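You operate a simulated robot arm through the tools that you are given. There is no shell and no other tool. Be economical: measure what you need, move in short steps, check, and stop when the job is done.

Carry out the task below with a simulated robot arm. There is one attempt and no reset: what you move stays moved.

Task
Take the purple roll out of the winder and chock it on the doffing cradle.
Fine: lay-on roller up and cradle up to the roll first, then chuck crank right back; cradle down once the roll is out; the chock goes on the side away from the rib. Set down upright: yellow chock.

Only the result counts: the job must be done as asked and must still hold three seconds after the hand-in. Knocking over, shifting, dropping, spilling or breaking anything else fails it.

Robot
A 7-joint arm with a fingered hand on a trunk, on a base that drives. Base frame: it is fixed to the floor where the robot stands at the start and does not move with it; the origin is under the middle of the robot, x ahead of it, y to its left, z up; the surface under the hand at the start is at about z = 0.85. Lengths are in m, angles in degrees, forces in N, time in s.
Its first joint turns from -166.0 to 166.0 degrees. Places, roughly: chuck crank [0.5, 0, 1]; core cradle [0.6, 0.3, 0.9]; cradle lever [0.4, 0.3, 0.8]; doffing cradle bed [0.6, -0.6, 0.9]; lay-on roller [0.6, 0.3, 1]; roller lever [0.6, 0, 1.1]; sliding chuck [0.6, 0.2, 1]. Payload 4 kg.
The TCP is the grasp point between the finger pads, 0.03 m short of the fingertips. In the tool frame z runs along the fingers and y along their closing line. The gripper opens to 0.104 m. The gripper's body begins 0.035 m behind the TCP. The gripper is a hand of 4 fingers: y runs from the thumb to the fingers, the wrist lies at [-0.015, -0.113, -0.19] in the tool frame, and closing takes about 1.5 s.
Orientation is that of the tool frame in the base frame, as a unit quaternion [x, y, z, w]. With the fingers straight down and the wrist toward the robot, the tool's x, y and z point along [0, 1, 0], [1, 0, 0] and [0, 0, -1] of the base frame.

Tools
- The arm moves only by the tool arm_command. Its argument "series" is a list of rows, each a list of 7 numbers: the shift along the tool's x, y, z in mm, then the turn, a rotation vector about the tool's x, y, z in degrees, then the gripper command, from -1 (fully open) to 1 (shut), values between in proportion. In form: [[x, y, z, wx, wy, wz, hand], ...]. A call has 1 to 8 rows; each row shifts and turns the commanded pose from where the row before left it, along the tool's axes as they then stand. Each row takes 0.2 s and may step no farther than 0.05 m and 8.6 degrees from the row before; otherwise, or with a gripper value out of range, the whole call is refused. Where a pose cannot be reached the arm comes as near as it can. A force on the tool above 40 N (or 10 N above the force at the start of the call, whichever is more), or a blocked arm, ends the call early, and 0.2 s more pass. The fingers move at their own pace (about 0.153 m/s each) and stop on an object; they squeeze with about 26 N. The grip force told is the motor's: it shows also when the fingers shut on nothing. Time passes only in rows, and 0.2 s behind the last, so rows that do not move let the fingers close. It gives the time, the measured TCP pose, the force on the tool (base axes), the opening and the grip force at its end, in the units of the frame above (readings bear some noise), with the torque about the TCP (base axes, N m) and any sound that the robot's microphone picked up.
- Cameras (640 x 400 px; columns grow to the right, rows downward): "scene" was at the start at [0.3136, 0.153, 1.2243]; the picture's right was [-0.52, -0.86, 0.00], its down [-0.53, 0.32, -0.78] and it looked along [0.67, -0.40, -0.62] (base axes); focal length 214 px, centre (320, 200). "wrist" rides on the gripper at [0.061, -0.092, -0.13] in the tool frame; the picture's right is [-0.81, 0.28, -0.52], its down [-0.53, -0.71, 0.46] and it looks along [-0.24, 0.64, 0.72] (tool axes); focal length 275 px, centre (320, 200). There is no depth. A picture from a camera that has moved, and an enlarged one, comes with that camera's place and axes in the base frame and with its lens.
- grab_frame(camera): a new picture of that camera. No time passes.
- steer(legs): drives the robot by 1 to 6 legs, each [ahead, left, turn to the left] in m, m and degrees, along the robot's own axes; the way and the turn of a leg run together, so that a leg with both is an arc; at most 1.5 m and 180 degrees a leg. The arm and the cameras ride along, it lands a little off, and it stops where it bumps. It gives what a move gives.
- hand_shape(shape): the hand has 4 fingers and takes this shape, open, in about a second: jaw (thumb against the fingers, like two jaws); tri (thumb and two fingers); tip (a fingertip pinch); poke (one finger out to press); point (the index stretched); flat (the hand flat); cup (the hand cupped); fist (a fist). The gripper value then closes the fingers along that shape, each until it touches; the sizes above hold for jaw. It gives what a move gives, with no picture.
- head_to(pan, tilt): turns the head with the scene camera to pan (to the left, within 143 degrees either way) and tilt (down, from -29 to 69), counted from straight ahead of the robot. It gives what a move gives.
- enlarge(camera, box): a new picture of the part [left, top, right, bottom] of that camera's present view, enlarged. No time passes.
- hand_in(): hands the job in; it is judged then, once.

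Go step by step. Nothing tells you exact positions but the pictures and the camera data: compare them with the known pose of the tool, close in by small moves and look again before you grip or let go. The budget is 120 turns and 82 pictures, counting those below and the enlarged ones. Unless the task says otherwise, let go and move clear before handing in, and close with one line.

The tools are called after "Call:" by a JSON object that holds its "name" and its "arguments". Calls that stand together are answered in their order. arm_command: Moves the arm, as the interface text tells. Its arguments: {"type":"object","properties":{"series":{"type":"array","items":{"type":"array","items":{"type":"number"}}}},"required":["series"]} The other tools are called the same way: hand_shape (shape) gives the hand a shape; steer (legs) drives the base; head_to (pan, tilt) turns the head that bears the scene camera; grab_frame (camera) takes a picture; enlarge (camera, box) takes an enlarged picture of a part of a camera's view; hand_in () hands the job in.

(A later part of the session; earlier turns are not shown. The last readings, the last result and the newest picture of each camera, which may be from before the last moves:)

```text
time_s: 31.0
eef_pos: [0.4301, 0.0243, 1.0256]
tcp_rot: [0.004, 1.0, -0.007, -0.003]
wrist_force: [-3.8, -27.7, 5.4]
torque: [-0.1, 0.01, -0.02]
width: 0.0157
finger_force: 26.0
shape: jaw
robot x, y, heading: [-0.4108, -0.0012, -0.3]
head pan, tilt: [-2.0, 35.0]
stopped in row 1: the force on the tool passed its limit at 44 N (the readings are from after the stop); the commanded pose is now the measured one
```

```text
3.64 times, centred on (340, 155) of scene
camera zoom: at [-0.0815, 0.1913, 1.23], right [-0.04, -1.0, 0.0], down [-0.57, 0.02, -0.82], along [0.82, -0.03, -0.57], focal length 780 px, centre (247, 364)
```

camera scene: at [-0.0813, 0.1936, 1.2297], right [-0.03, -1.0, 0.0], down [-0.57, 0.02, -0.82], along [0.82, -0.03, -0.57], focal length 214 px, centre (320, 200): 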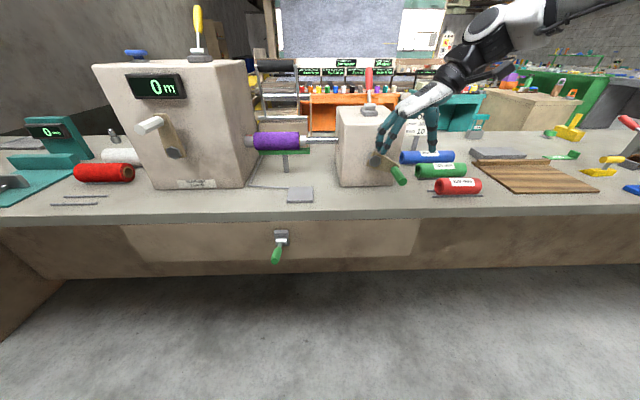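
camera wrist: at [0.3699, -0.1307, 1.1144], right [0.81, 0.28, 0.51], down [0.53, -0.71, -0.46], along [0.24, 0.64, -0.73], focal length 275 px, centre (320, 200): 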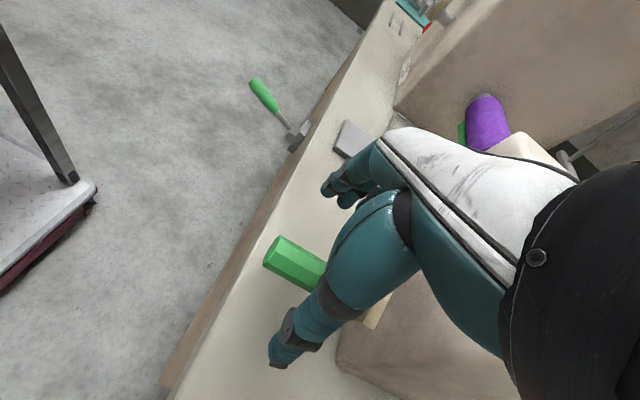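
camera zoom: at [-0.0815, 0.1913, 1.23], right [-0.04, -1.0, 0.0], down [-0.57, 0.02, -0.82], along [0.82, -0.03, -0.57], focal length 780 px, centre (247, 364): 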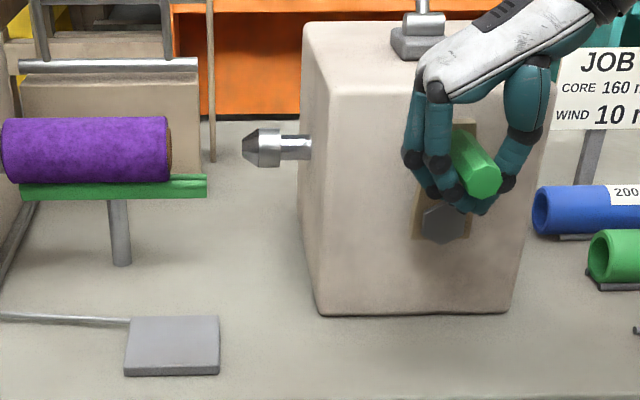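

The crank is at its stop with the chuck fully back. I'll release and rise.

Call:
{"name": "arm_command", "arguments": {"series": [[0, 0, 0, 0, 0, 0, -1], [0, 0, 0, 0, 0, 0, -1], [0, 0, 0, 0, 0, 0, -1], [0, 0, -25, 0, 0, 0, -1], [0, 0, -49, 0, 0, 0, -1], [0, 0, -49, 0, 0, 0, -1], [0, 0, -49, 0, 0, 0, -1], [0, 0, -40, 0, 0, 0, -1]]}}

Call:
{"name": "arm_command", "arguments": {"series": [[0, 0, 0, 0, 0, 8.2, -1], [0, 0, 0, 0, 0, 8.2, -1], [0, 0, 0, 0, 0, 8.2, -1], [0, 0, 0, 0, 0, 8.2, -1], [0, 0, 0, 0, 0, 8.2, -1], [0, 0, 0, 0, 0, 8.2, -1], [0, 0, 0, 0, 0, 8.2, -1], [0, 0, 0, 0, 0, 8.2, -1]]}}

Call:
{"name": "arm_command", "arguments": {"series": [[0, 0, 0, 0, 0, 8.2, -1], [0, 0, 0, 0, 0, 8.2, -1], [0, 0, 0, 0, 0, 8.2, -1], [30, 0, 0, 0, 0, 0, -1], [40, 0, 0, 0, 0, 0, -1], [40, 0, 0, 0, 0, 0, -1]]}}

Call:
{"name": "grab_frame", "arguments": {"camera": "scene"}}

```text
time_s: 32.8
eef_pos: [0.4344, 0.0291, 1.238]
tcp_rot: [0.002, 1.0, -0.005, -0.004]
wrist_force: [0.1, -0.8, 0.0]
torque: [0.03, 0.02, 0.0]
width: 0.1037
finger_force: 0.1
shape: jaw
robot x, y, heading: [-0.4117, -0.002, -0.0]
head pan, tilt: [-2.0, 35.0]
```

```text
time_s: 34.6
eef_pos: [0.4322, 0.0315, 1.2396]
tcp_rot: [0.543, 0.84, -0.006, 0.0]
wrist_force: [0.7, -0.1, 0.4]
torque: [0.0, -0.02, -0.04]
width: 0.1037
finger_force: 0.1
shape: jaw
robot x, y, heading: [-0.41, -0.001, -0.2]
head pan, tilt: [-2.0, 35.0]
```

```text
time_s: 36.0
eef_pos: [0.4329, 0.1413, 1.2413]
tcp_rot: [0.71, 0.704, -0.005, 0.001]
wrist_force: [-1.1, -0.8, 0.4]
torque: [0.05, -0.02, 0.01]
width: 0.1038
finger_force: 0.0
shape: jaw
robot x, y, heading: [-0.4071, 0.0011, -0.1]
head pan, tilt: [-2.0, 35.0]
```

```text
42 pictures are left
camera scene: at [-0.0812, 0.1925, 1.2298], right [-0.04, -1.0, 0.0], down [-0.57, 0.02, -0.82], along [0.82, -0.03, -0.57], focal length 214 px, centre (320, 200)
```

scene: 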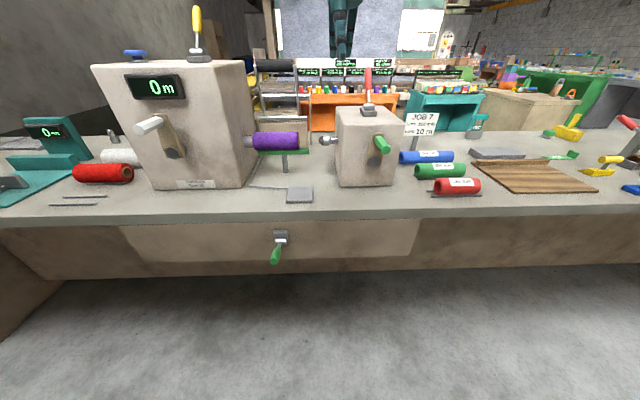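

The crank stands upright and the chuck is clear of the roll. I'll drive so the hand comes above the roll.

Call:
{"name": "steer", "arguments": {"legs": [[0.18, 0.13, 0]]}}

Call:
{"name": "grab_frame", "arguments": {"camera": "scene"}}

Call:
{"name": "grab_frame", "arguments": {"camera": "wrist"}}

```text
time_s: 37.7
eef_pos: [0.6129, 0.2702, 1.2398]
tcp_rot: [0.709, 0.705, -0.006, 0.001]
wrist_force: [0.0, -0.1, 0.1]
torque: [0.0, 0.01, 0.03]
width: 0.1037
finger_force: 0.1
shape: jaw
robot x, y, heading: [-0.2288, 0.1276, -0.1]
head pan, tilt: [-2.0, 35.0]
```

```text
41 pictures are left
camera scene: at [0.0986, 0.3216, 1.2297], right [-0.03, -1.0, 0.0], down [-0.57, 0.02, -0.82], along [0.82, -0.03, -0.57], focal length 214 px, centre (320, 200)
```

scene: 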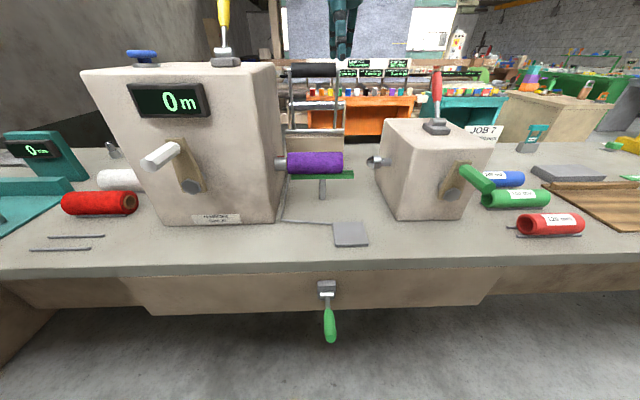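

```text
40 pictures are left
camera wrist: at [0.5217, 0.333, 1.3706], right [0.27, -0.81, 0.52], down [-0.72, -0.53, -0.45], along [0.64, -0.25, -0.73], focal length 275 px, centre (320, 200)
```

wrist: 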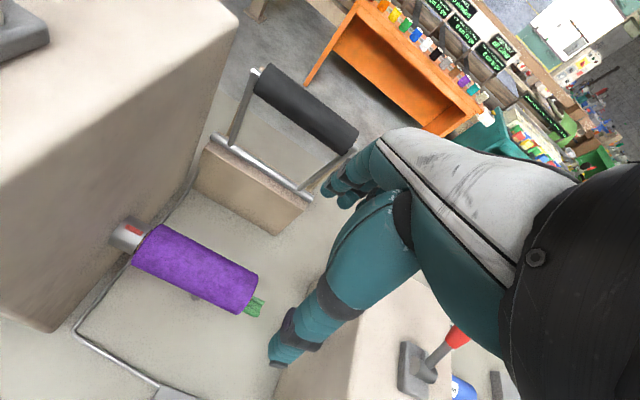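

I'll zoom both views for a good fix on the roll.

Call:
{"name": "enlarge", "arguments": {"camera": "scene", "box": [260, 110, 400, 210]}}

Call:
{"name": "enlarge", "arguments": {"camera": "wrist", "box": [100, 190, 340, 370]}}

```text
4.00 times, centred on (330, 160) of scene
camera zoom: at [0.0986, 0.3216, 1.2297], right [-0.03, -1.0, 0.0], down [-0.57, 0.02, -0.82], along [0.82, -0.03, -0.57], focal length 858 px, centre (280, 360)
```

zoom: 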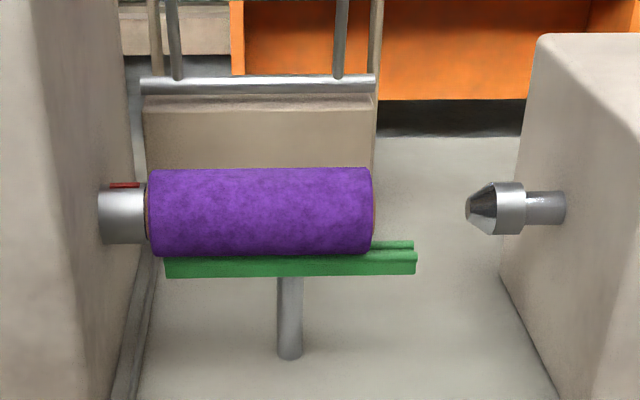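

```text
2.22 times, centred on (220, 280) of wrist
camera zoom: at [0.5217, 0.333, 1.3706], right [0.27, -0.81, 0.52], down [-0.72, -0.53, -0.45], along [0.64, -0.25, -0.73], focal length 612 px, centre (542, 22)
```

zoom: 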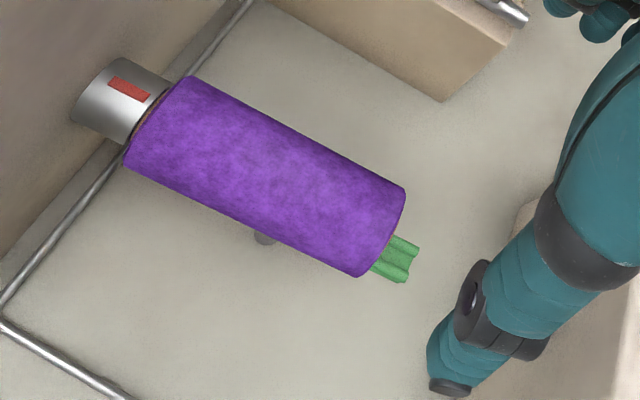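

The roll's centre is at (0.646, 0.318, 0.975) with diameter ~0.061, and the raised roller is at x ≈ 0.78, clear of the hand. I'll move above the roll and lower partway.

Call:
{"name": "arm_command", "arguments": {"series": [[30, 33, 0, 0, 0, 0, -1], [0, 0, 49, 0, 0, 0, -1], [0, 0, 49, 0, 0, 0, -1], [0, 0, 49, 0, 0, 0, -1], [0, 0, 43, 0, 0, 0, -1]]}}

Call:
{"name": "grab_frame", "arguments": {"camera": "wrist"}}

Call:
{"name": "enlarge", "arguments": {"camera": "scene", "box": [250, 80, 410, 210]}}

```text
time_s: 38.9
eef_pos: [0.646, 0.2983, 1.0488]
tcp_rot: [0.71, 0.704, -0.005, 0.001]
wrist_force: [0.1, 0.3, 0.8]
torque: [0.04, -0.04, -0.03]
width: 0.1038
finger_force: 0.0
shape: jaw
robot x, y, heading: [-0.2273, 0.1267, 0.3]
head pan, tilt: [-2.0, 35.0]
```

```text
37 pictures are left
camera wrist: at [0.5543, 0.3611, 1.1795], right [0.27, -0.81, 0.52], down [-0.72, -0.53, -0.45], along [0.64, -0.25, -0.73], focal length 275 px, centre (320, 200)
```

wrist: 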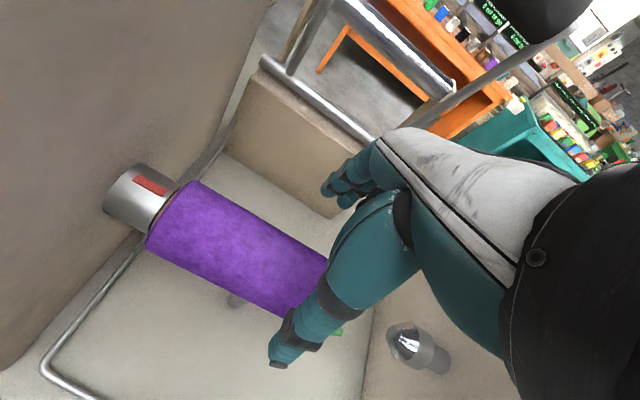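

```text
3.08 times, centred on (330, 145) of scene
camera zoom: at [0.0984, 0.3215, 1.2298], right [-0.03, -1.0, 0.0], down [-0.57, 0.02, -0.82], along [0.82, -0.03, -0.57], focal length 660 px, centre (289, 369)
```

zoom: 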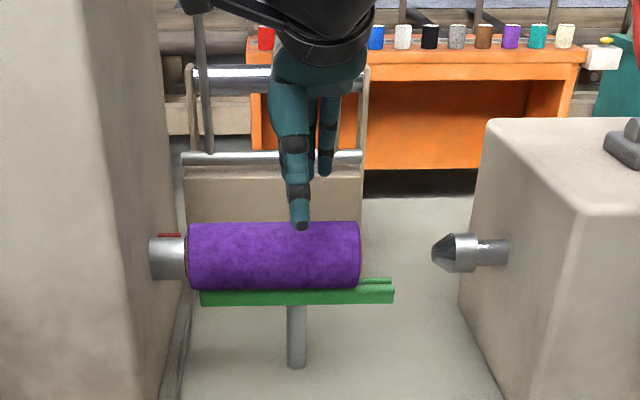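

Aligned over the roll. I'll shift slightly toward its centre, descend around it, and close.

Call:
{"name": "arm_command", "arguments": {"series": [[10, 0, 22, 0, 0, 0, -1], [0, 0, 22, 0, 0, 0, -1], [0, 0, 22, 0, 0, 0, -1]]}}

Call:
{"name": "enlarge", "arguments": {"camera": "scene", "box": [250, 80, 410, 210]}}

```text
time_s: 39.7
eef_pos: [0.643, 0.3095, 0.9843]
tcp_rot: [0.71, 0.704, -0.006, 0.001]
wrist_force: [0.8, 0.0, -0.3]
torque: [0.02, -0.01, 0.01]
width: 0.1037
finger_force: 0.0
shape: jaw
robot x, y, heading: [-0.2305, 0.1302, 0.0]
head pan, tilt: [-2.0, 35.0]
```

```text
3.08 times, centred on (330, 145) of scene
camera zoom: at [0.0985, 0.3215, 1.2298], right [-0.03, -1.0, 0.0], down [-0.57, 0.02, -0.82], along [0.82, -0.03, -0.57], focal length 660 px, centre (289, 369)
```

zoom: 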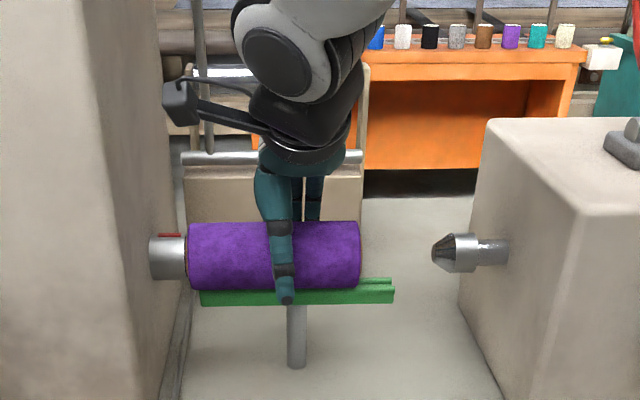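

The thumb is in front and the fingers are behind the roll. Closing.

Call:
{"name": "arm_command", "arguments": {"series": [[0, 0, -3, 0, 0, 0, 1], [0, 0, 0, 0, 0, 0, 1], [0, 0, 0, 0, 0, 0, 1], [0, 0, 0, 0, 0, 0, 1], [0, 0, 0, 0, 0, 0, 1], [0, 0, 0, 0, 0, 0, 1]]}}

Call:
{"name": "enlarge", "arguments": {"camera": "scene", "box": [250, 80, 410, 210]}}

```text
time_s: 41.1
eef_pos: [0.6425, 0.311, 0.9865]
tcp_rot: [0.709, 0.705, -0.006, 0.0]
wrist_force: [0.2, 0.5, 0.1]
torque: [-0.08, 0.02, 0.02]
width: 0.0527
finger_force: 26.0
shape: jaw
robot x, y, heading: [-0.2336, 0.1256, -0.1]
head pan, tilt: [-2.0, 35.0]
```

```text
3.08 times, centred on (330, 145) of scene
camera zoom: at [0.0987, 0.3217, 1.2297], right [-0.03, -1.0, 0.0], down [-0.57, 0.02, -0.82], along [0.82, -0.03, -0.57], focal length 660 px, centre (289, 369)
```

zoom: 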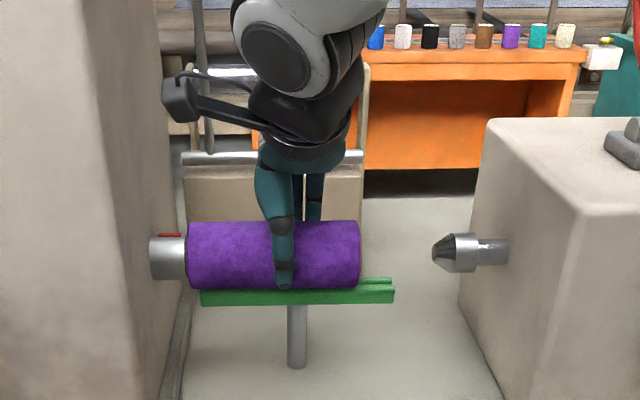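

Gripped at 53 mm. I'll slide it off the fixed chuck toward −y.

Call:
{"name": "arm_command", "arguments": {"series": [[-12, 0, 0, 0, 0, 0, 1], [-12, 0, 0, 0, 0, 0, 1], [-12, 0, 0, 0, 0, 0, 1], [-9, 0, 0, 0, 0, 0, 1]]}}

Call:
{"name": "enlarge", "arguments": {"camera": "scene", "box": [250, 80, 410, 210]}}

```text
time_s: 42.1
eef_pos: [0.6426, 0.2633, 0.9867]
tcp_rot: [0.71, 0.705, -0.006, 0.001]
wrist_force: [0.1, 0.0, -0.1]
torque: [-0.04, 0.02, 0.01]
width: 0.0522
finger_force: 26.2
shape: jaw
robot x, y, heading: [-0.2298, 0.1281, 0.1]
head pan, tilt: [-2.0, 35.0]
```

```text
3.08 times, centred on (330, 145) of scene
camera zoom: at [0.0987, 0.3218, 1.2297], right [-0.03, -1.0, 0.0], down [-0.57, 0.02, -0.82], along [0.82, -0.03, -0.57], focal length 660 px, centre (289, 369)
```

zoom: 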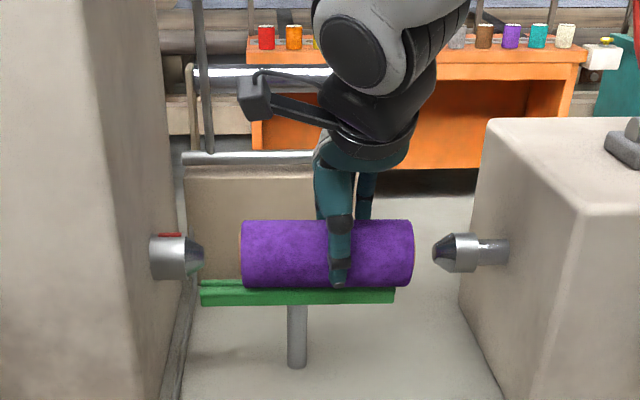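

The roll is clear of both chucks. Lifting.

Call:
{"name": "arm_command", "arguments": {"series": [[0, 0, -15, 0, 0, 0, 1], [0, 0, -40, 0, 0, 0, 1], [0, 0, -45, 0, 0, 0, 1], [0, 0, -45, 0, 0, 0, 1], [0, 0, -45, 0, 0, 0, 1], [0, 0, -45, 0, 0, 0, 1], [0, -25, -40, 0, 0, 0, 1]]}}

Call:
{"name": "grab_frame", "arguments": {"camera": "wrist"}}

```text
time_s: 43.7
eef_pos: [0.6182, 0.2659, 1.2609]
tcp_rot: [0.709, 0.706, -0.007, 0.001]
wrist_force: [0.1, -0.2, -3.7]
torque: [-0.04, 0.04, 0.03]
width: 0.0522
finger_force: 26.1
shape: jaw
robot x, y, heading: [-0.2268, 0.1253, 0.1]
head pan, tilt: [-2.0, 35.0]
```

```text
32 pictures are left
camera wrist: at [0.5274, 0.3285, 1.3929], right [0.27, -0.81, 0.52], down [-0.72, -0.53, -0.44], along [0.64, -0.26, -0.73], focal length 275 px, centre (320, 200)
```

wrist: 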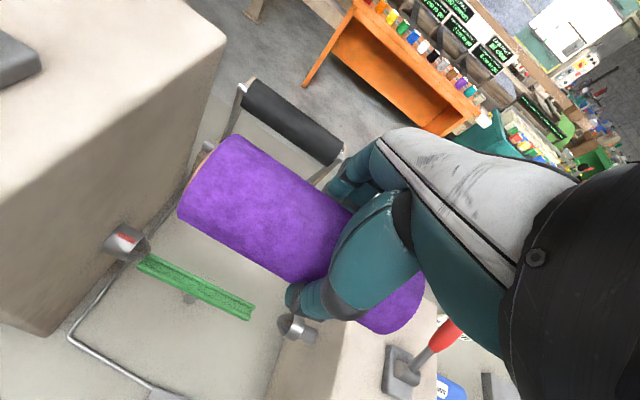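

The roll is held (about 3.7 N). I'll drive right toward the bed and look there.

Call:
{"name": "steer", "arguments": {"legs": [[0, -0.84, 0]]}}

Call:
{"name": "head_to", "arguments": {"pan": -8, "tilt": 45}}

Call:
{"name": "grab_frame", "arguments": {"camera": "scene"}}

Call:
{"name": "grab_frame", "arguments": {"camera": "wrist"}}

```text
time_s: 48.3
eef_pos: [0.6131, -0.6191, 1.2622]
tcp_rot: [0.715, 0.699, -0.005, 0.001]
wrist_force: [0.3, -0.1, -2.8]
torque: [0.0, -0.01, -0.02]
width: 0.0522
finger_force: 26.2
shape: jaw
robot x, y, heading: [-0.2342, -0.7466, -0.8]
head pan, tilt: [-2.0, 35.0]
```

```text
time_s: 49.1
eef_pos: [0.6142, -0.6213, 1.2616]
tcp_rot: [0.715, 0.699, -0.006, 0.001]
wrist_force: [0.2, 0.4, -2.9]
torque: [-0.05, -0.02, 0.0]
width: 0.052
finger_force: 26.3
shape: jaw
robot x, y, heading: [-0.2388, -0.742, -1.0]
head pan, tilt: [-8.0, 45.0]
```

```text
31 pictures are left
camera scene: at [0.0875, -0.5639, 1.2149], right [-0.15, -0.99, 0.0], down [-0.7, 0.11, -0.71], along [0.7, -0.11, -0.71], focal length 214 px, centre (320, 200)
```

scene: 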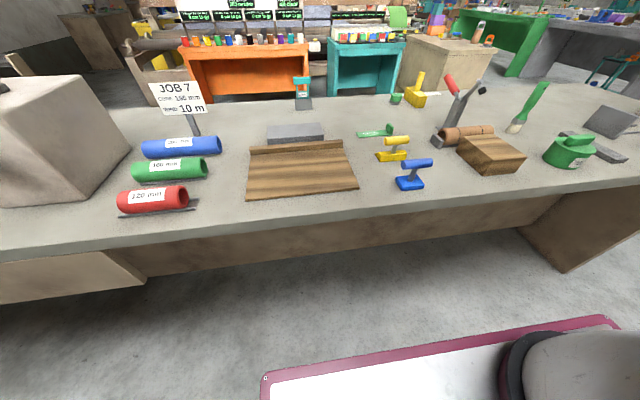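

```text
30 pictures are left
camera wrist: at [0.5235, -0.556, 1.3929], right [0.26, -0.81, 0.52], down [-0.73, -0.52, -0.45], along [0.63, -0.27, -0.73], focal length 275 px, centre (320, 200)
```

wrist: 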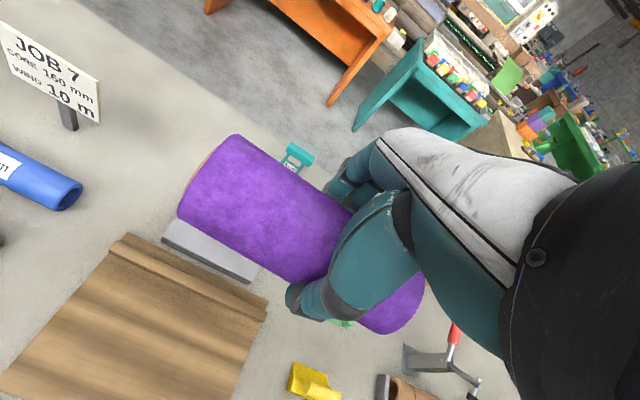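

I'll zoom on the bed and the chock for exact positions.

Call:
{"name": "enlarge", "arguments": {"camera": "scene", "box": [230, 110, 450, 220]}}

```text
2.91 times, centred on (340, 165) of scene
camera zoom: at [0.0875, -0.5639, 1.2149], right [-0.15, -0.99, 0.0], down [-0.7, 0.11, -0.71], along [0.7, -0.11, -0.71], focal length 624 px, centre (262, 302)
```

zoom: 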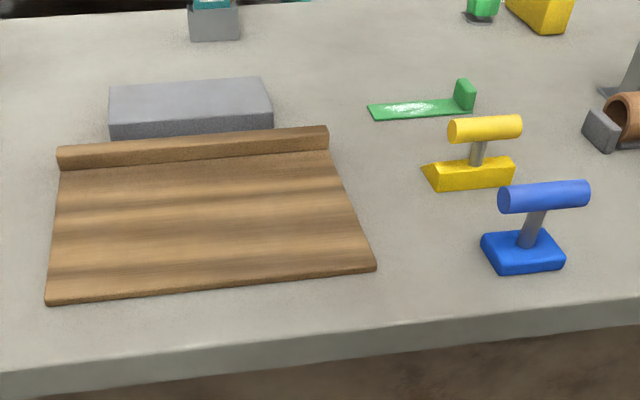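

The bed spans x 0.454–0.66, with the rib's front face at x ≈ 0.64 and y centre −0.585. I'll set the roll down about 2 cm short of the rib so the far fingers clear it, then nudge it against the rib. Lowering first.

Call:
{"name": "arm_command", "arguments": {"series": [[18, -13, 0, 0, 0, -1.3, 1], [18, -13, 20, 0, 0, 0, 1], [0, 0, 48, 0, 0, 0, 1], [0, 0, 48, 0, 0, 0, 1], [0, 0, 48, 0, 0, 0, 1], [0, 0, 48, 0, 0, 0, 1], [0, 0, 48, 0, 0, 0, 1], [0, 0, 45, 0, 0, 0, 1]]}}

Call:
{"name": "enlarge", "arguments": {"camera": "scene", "box": [230, 100, 450, 220]}}

```text
time_s: 50.9
eef_pos: [0.586, -0.5888, 0.9565]
tcp_rot: [0.708, 0.706, -0.005, 0.001]
wrist_force: [-0.5, 0.1, -2.9]
torque: [-0.05, 0.04, 0.01]
width: 0.052
finger_force: 25.9
shape: jaw
robot x, y, heading: [-0.2348, -0.7449, -0.9]
head pan, tilt: [-8.0, 45.0]
```

```text
2.91 times, centred on (340, 160) of scene
camera zoom: at [0.0873, -0.5642, 1.215], right [-0.16, -0.99, 0.0], down [-0.7, 0.11, -0.71], along [0.7, -0.11, -0.71], focal length 624 px, centre (262, 316)
```

zoom: 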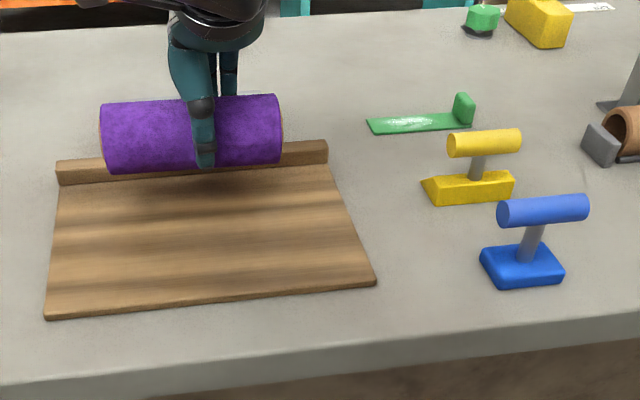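

Over the bed, I'll lower in small steps until contact.

Call:
{"name": "arm_command", "arguments": {"series": [[0, 0, 15, 0, 0, 0, 1], [0, 0, 15, 0, 0, 0, 1], [0, 0, 5, 0, 0, 0, 1], [0, 0, 4, 0, 0, 0, 1]]}}

Call:
{"name": "enlarge", "arguments": {"camera": "scene", "box": [230, 100, 450, 220]}}

```text
time_s: 51.9
eef_pos: [0.5851, -0.5872, 0.9187]
tcp_rot: [0.707, 0.707, -0.005, 0.0]
wrist_force: [0.1, -0.3, -3.0]
torque: [-0.03, 0.01, -0.01]
width: 0.0521
finger_force: 25.3
shape: jaw
robot x, y, heading: [-0.2401, -0.7458, -1.0]
head pan, tilt: [-8.0, 45.0]
```

```text
2.91 times, centred on (340, 160) of scene
camera zoom: at [0.0875, -0.5639, 1.2149], right [-0.16, -0.99, 0.0], down [-0.7, 0.11, -0.71], along [0.7, -0.11, -0.71], focal length 624 px, centre (262, 316)
```

zoom: 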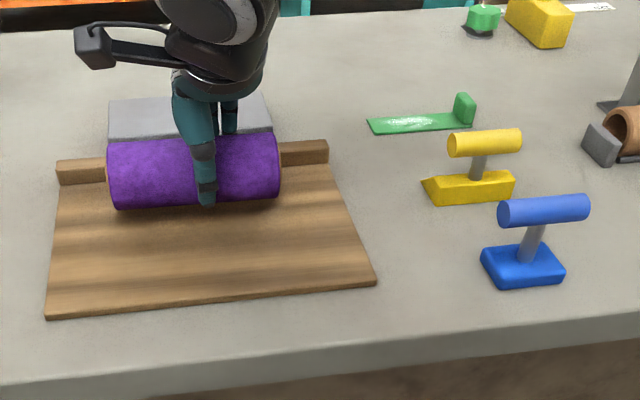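

Nearly there; a few more millimetres.

Call:
{"name": "arm_command", "arguments": {"series": [[0, 0, 4, 0, 0, 0, 1], [0, 0, 3, 0, 0, 0, 1], [0, 0, 2, 0, 0, 0, 1]]}}

```text
time_s: 52.7
eef_pos: [0.5849, -0.5872, 0.9081]
tcp_rot: [0.708, 0.706, -0.006, 0.0]
wrist_force: [-0.1, 0.2, -3.6]
torque: [-0.06, 0.05, -0.01]
width: 0.0518
finger_force: 26.0
shape: jaw
robot x, y, heading: [-0.2355, -0.7454, -1.0]
head pan, tilt: [-8.0, 45.0]
```

Call:
{"name": "arm_command", "arguments": {"series": [[0, 0, 3, 0, 0, 0, 1], [0, 0, 2, 0, 0, 0, 1]]}}

Call:
{"name": "enlarge", "arguments": {"camera": "scene", "box": [240, 120, 350, 200]}}

```text
time_s: 53.3
eef_pos: [0.5856, -0.5872, 0.9052]
tcp_rot: [0.707, 0.708, -0.005, 0.002]
wrist_force: [-3.4, 1.3, 4.6]
torque: [0.01, 0.13, 0.04]
width: 0.0518
finger_force: 26.3
shape: jaw
robot x, y, heading: [-0.2355, -0.7448, -1.0]
head pan, tilt: [-8.0, 45.0]
```

```text
5.00 times, centred on (295, 160) of scene
camera zoom: at [0.0871, -0.5639, 1.215], right [-0.16, -0.99, 0.0], down [-0.7, 0.11, -0.71], along [0.7, -0.11, -0.71], focal length 1072 px, centre (445, 400)
```

zoom: 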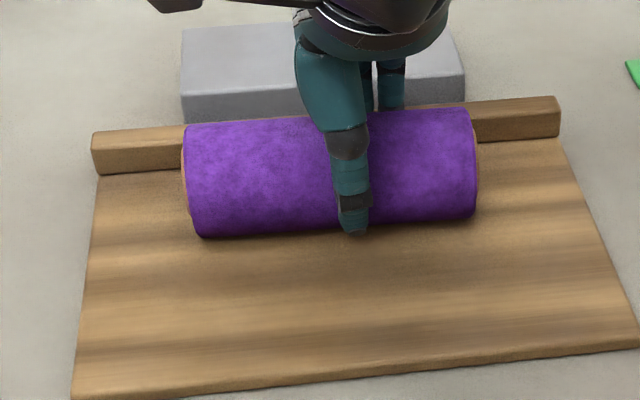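

Contact with the bed. I'll open partway, keeping the roll caged, and see whether it stays.

Call:
{"name": "arm_command", "arguments": {"series": [[0, 0, 0, 0, 0, 0, 0], [0, 0, 0, 0, 0, 0, -0.3], [0, 0, 0, 0, 0, 0, -0.5], [0, 0, 0, 0, 0, 0, -0.5], [0, 0, 0, 0, 0, 0, -0.5], [0, 0, -10, 0, 0, 0, -0.5], [0, 0, -9, 0, 0, 0, -0.5]]}}

Call:
{"name": "enlarge", "arguments": {"camera": "scene", "box": [240, 120, 350, 200]}}

```text
time_s: 54.9
eef_pos: [0.5844, -0.5863, 0.9253]
tcp_rot: [0.707, 0.708, -0.005, 0.0]
wrist_force: [0.7, -0.2, 0.8]
torque: [-0.02, 0.0, -0.02]
width: 0.0776
finger_force: 0.0
shape: jaw
robot x, y, heading: [-0.2384, -0.7462, -0.8]
head pan, tilt: [-8.0, 45.0]
```

```text
5.00 times, centred on (295, 160) of scene
camera zoom: at [0.0874, -0.5638, 1.2149], right [-0.16, -0.99, 0.0], down [-0.7, 0.11, -0.71], along [0.7, -0.11, -0.71], focal length 1072 px, centre (445, 400)
```

zoom: 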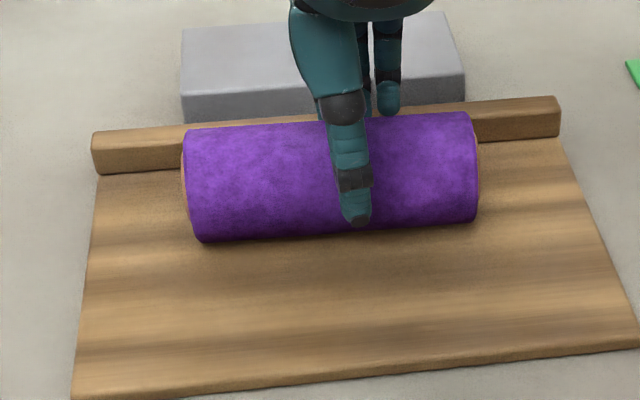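

The roll stays put. I'll push it toward the rib with the thumb.

Call:
{"name": "arm_command", "arguments": {"series": [[0, 8, -2, 0, 0, 0, -0.5], [0, 7, 0, 0, 0, 0, -0.5], [0, 6, 0, 0, 0, 0, -0.5], [0, 5, 0, 0, 0, 0, -0.5]]}}

Call:
{"name": "enlarge", "arguments": {"camera": "scene", "box": [240, 120, 350, 200]}}

```text
time_s: 55.9
eef_pos: [0.6125, -0.5881, 0.9252]
tcp_rot: [0.707, 0.707, -0.006, 0.001]
wrist_force: [-0.5, -1.0, 0.9]
torque: [-0.03, -0.01, -0.01]
width: 0.0779
finger_force: 0.0
shape: jaw
robot x, y, heading: [-0.2374, -0.7414, -1.0]
head pan, tilt: [-8.0, 45.0]
```

```text
5.00 times, centred on (295, 160) of scene
camera zoom: at [0.0873, -0.5639, 1.2149], right [-0.16, -0.99, 0.0], down [-0.7, 0.11, -0.71], along [0.7, -0.11, -0.71], focal length 1072 px, centre (445, 400)
```

zoom: 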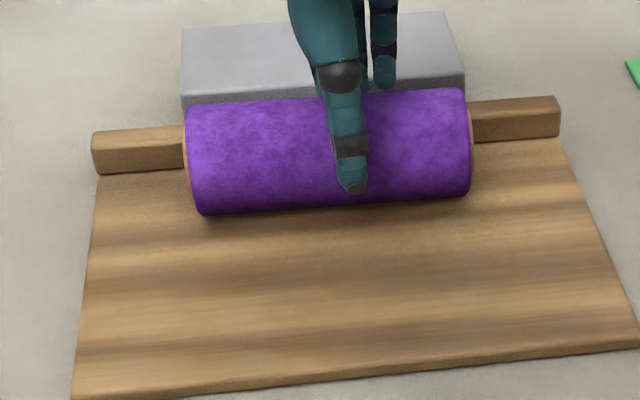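

It rolls freely. A little more.

Call:
{"name": "arm_command", "arguments": {"series": [[0, 4, 0, 0, 0, 0, -0.5], [0, 4, 0, 0, 0, 0, -0.5], [0, 0, 0, 0, 0, 0, -0.5]]}}

Call:
{"name": "enlarge", "arguments": {"camera": "scene", "box": [240, 120, 350, 200]}}

```text
time_s: 56.7
eef_pos: [0.6196, -0.5867, 0.9247]
tcp_rot: [0.707, 0.707, -0.006, 0.001]
wrist_force: [-0.2, 0.1, 0.0]
torque: [-0.01, 0.01, 0.0]
width: 0.0778
finger_force: 0.1
shape: jaw
robot x, y, heading: [-0.2417, -0.7437, -0.8]
head pan, tilt: [-8.0, 45.0]
```

```text
5.00 times, centred on (295, 160) of scene
camera zoom: at [0.0874, -0.5639, 1.2149], right [-0.16, -0.99, 0.0], down [-0.7, 0.11, -0.71], along [0.7, -0.11, -0.71], focal length 1072 px, centre (445, 400)
```

zoom: 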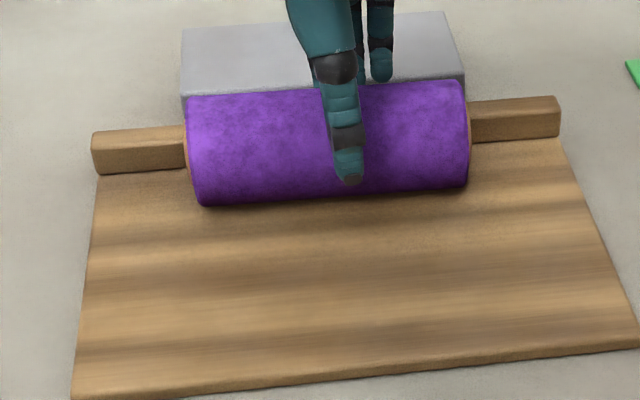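

Continuing until it touches the rib.

Call:
{"name": "arm_command", "arguments": {"series": [[0, 3, 0, 0, 0, 0, -0.5], [0, 3, 0, 0, 0, 0, -0.5], [0, 3, 0, 0, 0, 0, -0.5], [0, 0, 0, 0, 0, 0, -0.5]]}}

Call:
{"name": "enlarge", "arguments": {"camera": "scene", "box": [240, 120, 350, 200]}}

```text
time_s: 57.7
eef_pos: [0.6289, -0.588, 0.9255]
tcp_rot: [0.707, 0.707, -0.005, 0.0]
wrist_force: [-0.5, 1.2, 0.9]
torque: [0.03, 0.0, 0.02]
width: 0.0783
finger_force: 0.1
shape: jaw
robot x, y, heading: [-0.234, -0.7428, -0.7]
head pan, tilt: [-8.0, 45.0]
```

```text
5.00 times, centred on (295, 160) of scene
camera zoom: at [0.0874, -0.5639, 1.2149], right [-0.16, -0.99, 0.0], down [-0.7, 0.11, -0.71], along [0.7, -0.11, -0.71], focal length 1072 px, centre (445, 400)
```

zoom: 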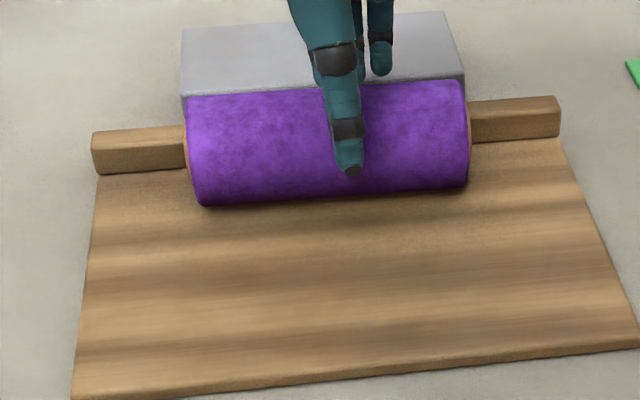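

The roll has stopped against the rib. I'll ease back and rise away.

Call:
{"name": "arm_command", "arguments": {"series": [[0, -5, 0, 0, 0, 0, -0.8], [0, 0, -10, 0, 0, 0, -1], [0, 0, -30, 0, 0, 0, -1], [0, 0, -45, 0, 0, 0, -1], [0, -20, -40, 0, 0, 0, -1]]}}

Call:
{"name": "enlarge", "arguments": {"camera": "scene", "box": [230, 100, 450, 220]}}

Call:
{"name": "grab_frame", "arguments": {"camera": "wrist"}}

```text
time_s: 58.9
eef_pos: [0.6024, -0.5858, 1.0486]
tcp_rot: [0.707, 0.707, -0.007, 0.001]
wrist_force: [0.3, -0.3, 0.3]
torque: [0.0, 0.01, -0.02]
width: 0.104
finger_force: 0.1
shape: jaw
robot x, y, heading: [-0.2349, -0.745, -1.1]
head pan, tilt: [-8.0, 45.0]
```

```text
2.91 times, centred on (340, 160) of scene
camera zoom: at [0.0877, -0.5637, 1.2148], right [-0.16, -0.99, 0.0], down [-0.7, 0.11, -0.71], along [0.7, -0.11, -0.71], focal length 624 px, centre (262, 316)
```

zoom: 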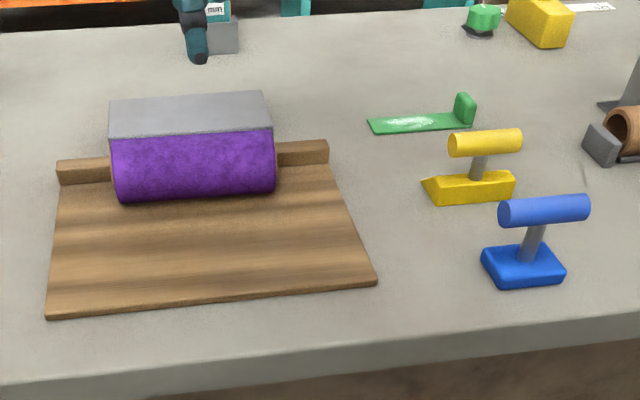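

```text
20 pictures are left
camera wrist: at [0.5111, -0.5235, 1.1802], right [0.28, -0.81, 0.52], down [-0.72, -0.54, -0.44], along [0.64, -0.25, -0.73], focal length 275 px, centre (320, 200)
```

wrist: 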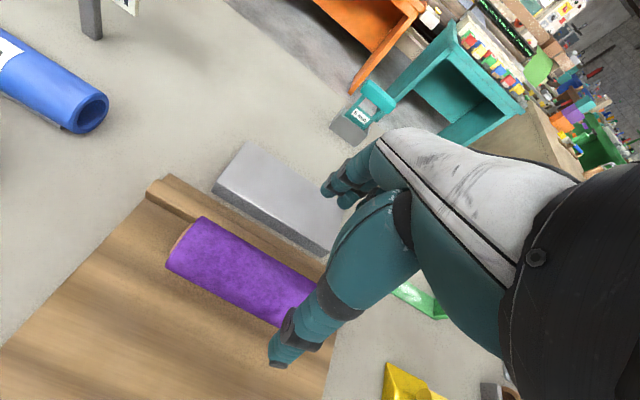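

The roll sits by the rib. The yellow chock is near (0.583, −0.857), with its handle along y at z ≈ 0.91 and its thin end pointing +y, so it must turn −90° to wedge under the roll. I'll zoom on it.

Call:
{"name": "enlarge", "arguments": {"camera": "scene", "box": [365, 130, 425, 170]}}

```text
10.00 times, centred on (395, 150) of scene
camera zoom: at [0.0877, -0.5637, 1.2148], right [-0.16, -0.99, 0.0], down [-0.7, 0.11, -0.71], along [0.7, -0.11, -0.71], focal length 2145 px, centre (-430, 700)
```

zoom: 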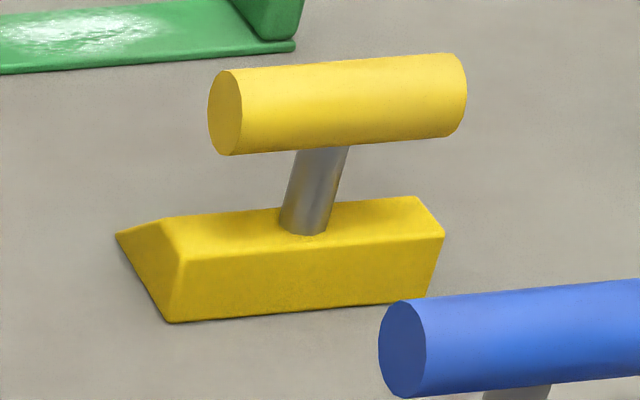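

The closer view shows the chock is a prism along y with its slope already facing +x toward the roll, so no turn is needed. I'll move over its handle at about (0.576, −0.852, 0.914).

Call:
{"name": "arm_command", "arguments": {"series": [[-44, -5, 0, 0, 0, 0, -1], [-44, -5, 0, 0, 0, 0, -1], [-44, -5, 0, 0, 0, 0, -1], [-44, -5, 0, 0, 0, 0, -1], [-45, -6, 0, 0, 0, 0, -1], [-45, 0, 0, 0, 0, 0, -1], [0, 0, 40, 0, 0, 0, -1], [0, 0, 30, 0, 0, 0, -1]]}}

Call:
{"name": "enlarge", "arguments": {"camera": "scene", "box": [330, 90, 450, 180]}}

Call:
{"name": "grab_frame", "arguments": {"camera": "wrist"}}

```text
time_s: 60.7
eef_pos: [0.5766, -0.8527, 0.9818]
tcp_rot: [0.707, 0.707, -0.005, 0.001]
wrist_force: [0.4, 0.5, 0.2]
torque: [-0.02, -0.03, 0.03]
width: 0.1034
finger_force: 0.0
shape: jaw
robot x, y, heading: [-0.2369, -0.7462, -0.8]
head pan, tilt: [-8.0, 45.0]
```

```text
4.44 times, centred on (390, 135) of scene
camera zoom: at [0.0872, -0.564, 1.215], right [-0.16, -0.99, 0.0], down [-0.7, 0.11, -0.71], along [0.7, -0.11, -0.71], focal length 953 px, centre (9, 489)
```

zoom: 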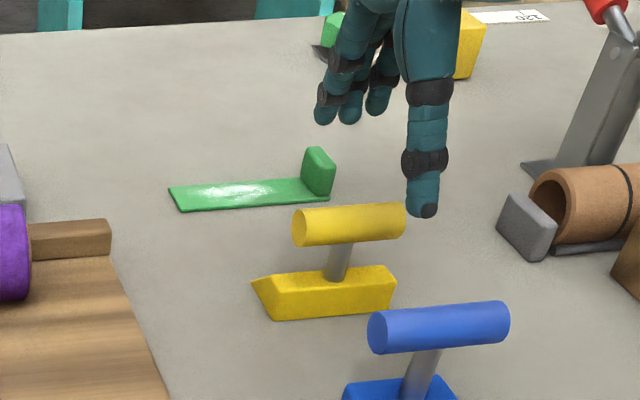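

```text
17 pictures are left
camera wrist: at [0.4851, -0.7902, 1.1123], right [0.28, -0.81, 0.52], down [-0.72, -0.54, -0.45], along [0.64, -0.25, -0.73], focal length 275 px, centre (320, 200)
```

wrist: 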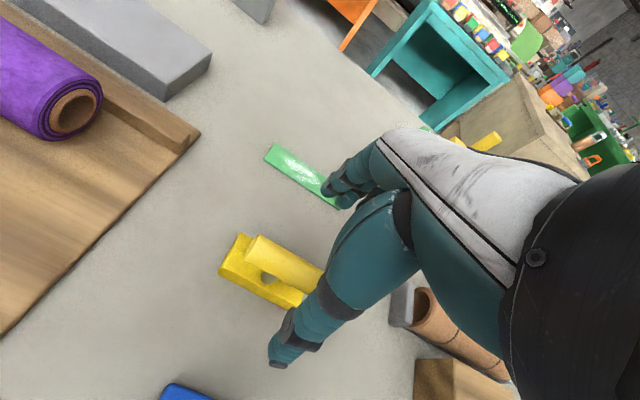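

Refined handle centre is (0.580, −0.857, 0.914). I'll narrow the opening to stay clear of the blue chock, descend, and grip.

Call:
{"name": "arm_command", "arguments": {"series": [[-5, 4, 0, 0, 0, 0, -0.4], [0, 0, 0, 0, 0, 0, -0.4], [0, 0, 32, 0, 0, 0, -0.4], [0, 0, 31, 0, 0, 0, -0.4], [0, 0, 0, 0, 0, 0, 1], [0, 0, 0, 0, 0, 0, 1], [0, 0, 0, 0, 0, 0, 1], [0, 0, 0, 0, 0, 0, 1]]}}

Call:
{"name": "enlarge", "arguments": {"camera": "scene", "box": [330, 90, 450, 180]}}

```text
time_s: 62.5
eef_pos: [0.5823, -0.8592, 0.917]
tcp_rot: [0.707, 0.707, -0.005, 0.002]
wrist_force: [0.1, 1.4, 0.4]
torque: [0.02, -0.04, 0.09]
width: 0.0067
finger_force: 26.3
shape: jaw
robot x, y, heading: [-0.2348, -0.7419, -0.9]
head pan, tilt: [-8.0, 45.0]
```

```text
4.44 times, centred on (390, 135) of scene
camera zoom: at [0.0874, -0.5639, 1.2149], right [-0.16, -0.99, 0.0], down [-0.7, 0.11, -0.71], along [0.7, -0.11, -0.71], focal length 953 px, centre (9, 489)
```

zoom: 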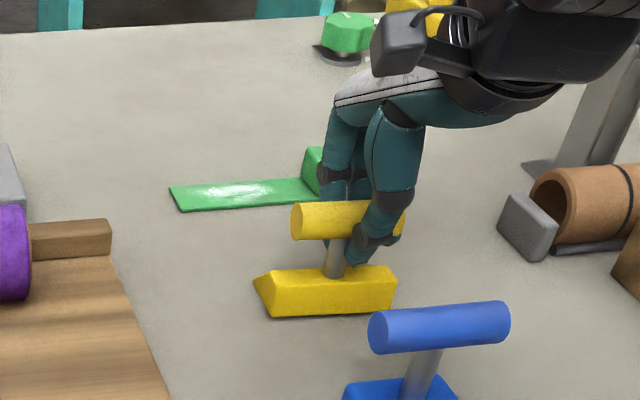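

The fingers wrap around the handle. I'll lift a little and check it comes up level.

Call:
{"name": "arm_command", "arguments": {"series": [[0, 0, -10, 0, 0, 0, 1], [0, 0, -20, 0, 0, 0, 1], [0, 0, -20, 0, 0, 0, 1], [0, 0, 0, 0, 0, 0, 1]]}}

Call:
{"name": "enlarge", "arguments": {"camera": "scene", "box": [330, 90, 450, 180]}}

```text
time_s: 63.5
eef_pos: [0.582, -0.8596, 0.9695]
tcp_rot: [0.707, 0.707, -0.006, 0.001]
wrist_force: [-0.3, 0.1, -1.3]
torque: [0.02, 0.0, 0.01]
width: 0.0065
finger_force: 25.8
shape: jaw
robot x, y, heading: [-0.2384, -0.7444, -0.9]
head pan, tilt: [-8.0, 45.0]
```

```text
4.44 times, centred on (390, 135) of scene
camera zoom: at [0.0874, -0.564, 1.2149], right [-0.16, -0.99, 0.0], down [-0.7, 0.11, -0.71], along [0.7, -0.11, -0.71], focal length 953 px, centre (9, 489)
```

zoom: 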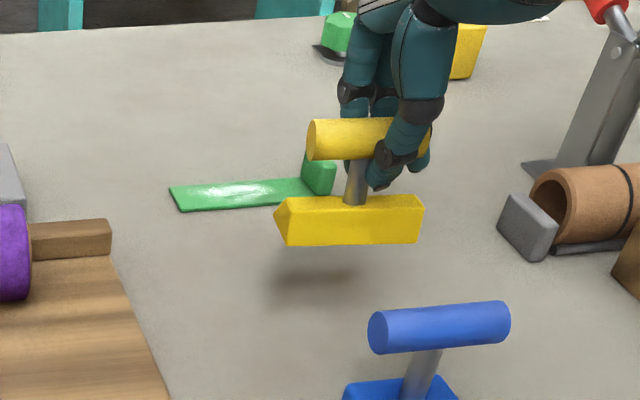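

It's held level. I'll bring it to the near side of the roll.

Call:
{"name": "arm_command", "arguments": {"series": [[0, -18, -12, 0, 0, 0, 1], [0, -18, 0, 0, 0, 0, 1], [45, 0, 0, 0, 0, 0, 1], [45, 0, 0, 0, 0, 0, 1], [45, 0, 0, 0, 0, 0, 1], [45, 0, 0, 0, 0, 0, 1], [45, 0, 0, 0, 0, 0, 1], [44, 0, 15, 0, 0, 0, 1]]}}

Call:
{"name": "arm_command", "arguments": {"series": [[0, 0, 20, 0, 0, 0, 1], [0, 0, 5, 0, 0, 0, 1]]}}

Call:
{"name": "enlarge", "arguments": {"camera": "scene", "box": [230, 110, 370, 210]}}

```text
time_s: 65.3
eef_pos: [0.546, -0.585, 0.9667]
tcp_rot: [0.708, 0.707, -0.005, 0.0]
wrist_force: [-0.4, -0.9, -1.5]
torque: [0.04, 0.04, 0.05]
width: 0.0069
finger_force: 26.1
shape: jaw
robot x, y, heading: [-0.2371, -0.7439, -1.1]
head pan, tilt: [-8.0, 45.0]
```

```text
time_s: 65.9
eef_pos: [0.5446, -0.5865, 0.9391]
tcp_rot: [0.708, 0.707, -0.005, 0.001]
wrist_force: [-0.4, -0.2, -1.2]
torque: [0.01, 0.02, 0.01]
width: 0.0066
finger_force: 25.9
shape: jaw
robot x, y, heading: [-0.2332, -0.7442, -1.0]
head pan, tilt: [-8.0, 45.0]
```

```text
4.00 times, centred on (300, 160) of scene
camera zoom: at [0.0874, -0.5638, 1.2149], right [-0.16, -0.99, 0.0], down [-0.7, 0.11, -0.71], along [0.7, -0.11, -0.71], focal length 858 px, centre (400, 360)
```

zoom: 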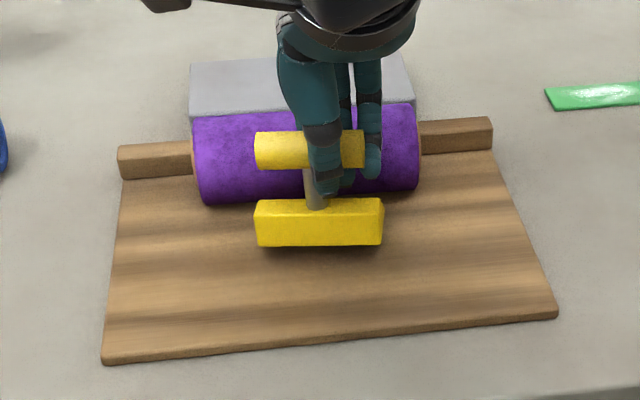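

It's centred on the roll. I'll set it down at x ≈ 0.55 in small steps.

Call:
{"name": "arm_command", "arguments": {"series": [[0, 4, 5, 0, 0, 0, 1], [0, 0, 3, 0, 0, 0, 1], [0, 0, 2, 0, 0, 0, 1], [0, 0, 2, 0, 0, 0, 1]]}}

```text
time_s: 66.9
eef_pos: [0.5479, -0.5884, 0.9267]
tcp_rot: [0.708, 0.707, -0.006, 0.001]
wrist_force: [-2.7, -3.5, 4.8]
torque: [0.01, -0.06, -0.04]
width: 0.0069
finger_force: 26.1
shape: jaw
robot x, y, heading: [-0.2364, -0.7431, -1.2]
head pan, tilt: [-8.0, 45.0]
```

Contact. I'll open just enough, then rise straight up.

Call:
{"name": "arm_command", "arguments": {"series": [[0, 0, 0, 0, 0, 0, 0.6], [0, 0, 0, 0, 0, 0, 0.15], [0, 0, 0, 0, 0, 0, 0.15], [0, 0, 0, 0, 0, 0, 0.15], [0, 0, -8, 0, 0, 0, 0.15], [0, 0, -15, 0, 0, 0, 0.1]]}}

Call:
{"name": "enlarge", "arguments": {"camera": "scene", "box": [230, 110, 370, 210]}}

```text
time_s: 68.3
eef_pos: [0.5491, -0.5872, 0.9509]
tcp_rot: [0.708, 0.706, -0.006, 0.001]
wrist_force: [0.4, -0.1, 1.1]
torque: [0.03, 0.01, 0.01]
width: 0.0464
finger_force: 0.1
shape: jaw
robot x, y, heading: [-0.238, -0.7406, -1.0]
head pan, tilt: [-8.0, 45.0]
```

```text
4.00 times, centred on (300, 160) of scene
camera zoom: at [0.0875, -0.5638, 1.2149], right [-0.16, -0.99, 0.0], down [-0.7, 0.11, -0.71], along [0.7, -0.11, -0.71], focal length 858 px, centre (400, 360)
```

zoom: 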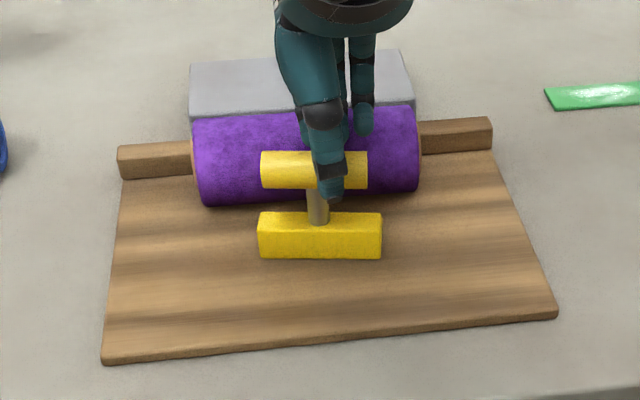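

The chock stands upright on the bed with a gap to the roll. I'll go over and behind it, close the fingers, tilt the tips forward, and push its base up to the roll.

Call:
{"name": "arm_command", "arguments": {"series": [[0, 0, -30, 0, 0, 0, 0.1], [0, 0, -28, 0, 0, 0, 0.5], [6, -45, 0, 0, 0, 0, 1], [0, -45, 0, 0, 0, 0, 1], [0, -9, 30, 0, 0, 0, 1], [0, 0, 25, -8, 0, 0, 1], [0, 0, 0, -8, 0, 0, 1], [0, -5, 17, 0, 0, 0, 1]]}}

Call:
{"name": "enlarge", "arguments": {"camera": "scene", "box": [230, 110, 370, 210]}}

```text
time_s: 70.0
eef_pos: [0.4499, -0.5739, 0.9795]
tcp_rot: [0.71, 0.689, 0.14, 0.031]
wrist_force: [-0.3, 0.3, -0.5]
torque: [-0.03, 0.03, 0.01]
width: 0.0
finger_force: 26.3
shape: jaw
robot x, y, heading: [-0.2357, -0.7424, -1.3]
head pan, tilt: [-8.0, 45.0]
stopped in row 8: the arm was blocked; the commanded pose is now the measured one
```

```text
4.00 times, centred on (300, 160) of scene
camera zoom: at [0.0878, -0.5679, 1.2164], right [-0.2, -0.98, 0.0], down [-0.68, 0.14, -0.72], along [0.71, -0.14, -0.69], focal length 858 px, centre (400, 360)
```

zoom: 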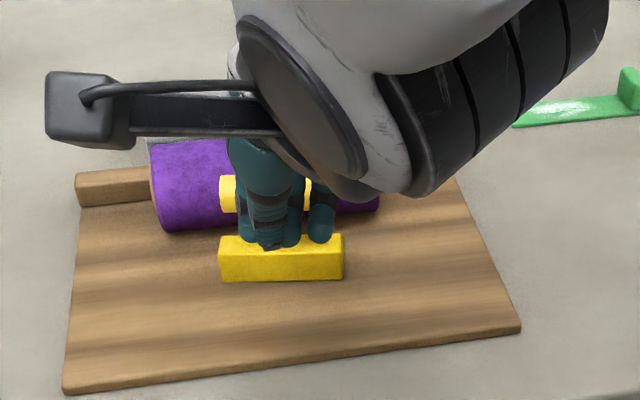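

The arm is cramped this close to the robot. I'll raise a little, then back the base off 0.15 m so I can reach in from farther.

Call:
{"name": "arm_command", "arguments": {"series": [[0, 0, -15, 0, 0, 0, 1], [0, 0, -15, 0, 0, 0, 1]]}}

Call:
{"name": "steer", "arguments": {"legs": [[-0.15, 0, 1.2]]}}

```text
time_s: 70.6
eef_pos: [0.4432, -0.5786, 1.0081]
tcp_rot: [0.709, 0.691, 0.14, 0.033]
wrist_force: [0.2, 0.3, -0.2]
torque: [0.01, 0.0, -0.03]
width: 0.0
finger_force: 25.9
shape: jaw
robot x, y, heading: [-0.2355, -0.7474, -1.2]
head pan, tilt: [-8.0, 45.0]
```

```text
time_s: 72.0
eef_pos: [0.2865, -0.5616, 1.0069]
tcp_rot: [0.702, 0.698, 0.139, 0.032]
wrist_force: [0.5, 0.4, 0.4]
torque: [-0.01, -0.01, 0.01]
width: 0.0
finger_force: 26.1
shape: jaw
robot x, y, heading: [-0.3857, -0.7457, 0.5]
head pan, tilt: [-8.0, 45.0]
```

The hand also picked up a side tilt, so I'll correct that and approach behind the chock again.

Call:
{"name": "arm_command", "arguments": {"series": [[0, 0, 0, 0, -8.5, 0, 1], [-5, 40, 10, 0, 0, 0, 1], [-5, 40, 10, 0, 0, 0, 1], [-5, 40, 10, 0, 0, 0, 1], [-5, 38, 10, 0, 0, 0, 1], [0, -9, 36, 0, 0, 0, 1], [0, -9, 36, 0, 0, 0, 1]]}}

Call:
{"name": "enlarge", "arguments": {"camera": "scene", "box": [230, 80, 400, 200]}}

```text
time_s: 73.6
eef_pos: [0.4466, -0.5844, 0.9325]
tcp_rot: [0.709, 0.695, 0.088, 0.083]
wrist_force: [-0.3, -0.8, 0.2]
torque: [0.02, 0.0, 0.01]
width: 0.0
finger_force: 25.8
shape: jaw
robot x, y, heading: [-0.3899, -0.7406, 0.2]
head pan, tilt: [-8.0, 45.0]
```

```text
3.33 times, centred on (315, 140) of scene
camera zoom: at [-0.0698, -0.5561, 1.215], right [-0.13, -0.99, 0.0], down [-0.7, 0.09, -0.71], along [0.7, -0.09, -0.71], focal length 715 px, centre (337, 400)
```

zoom: 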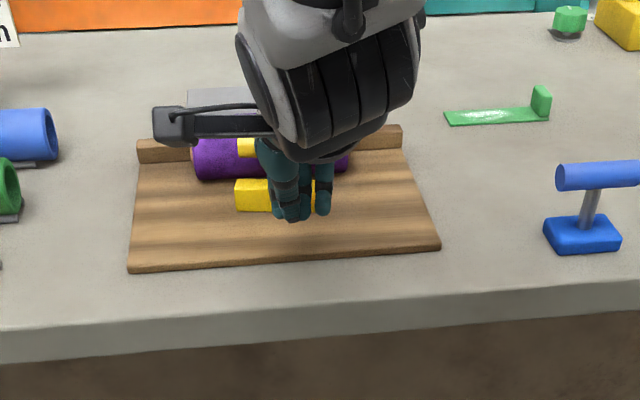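

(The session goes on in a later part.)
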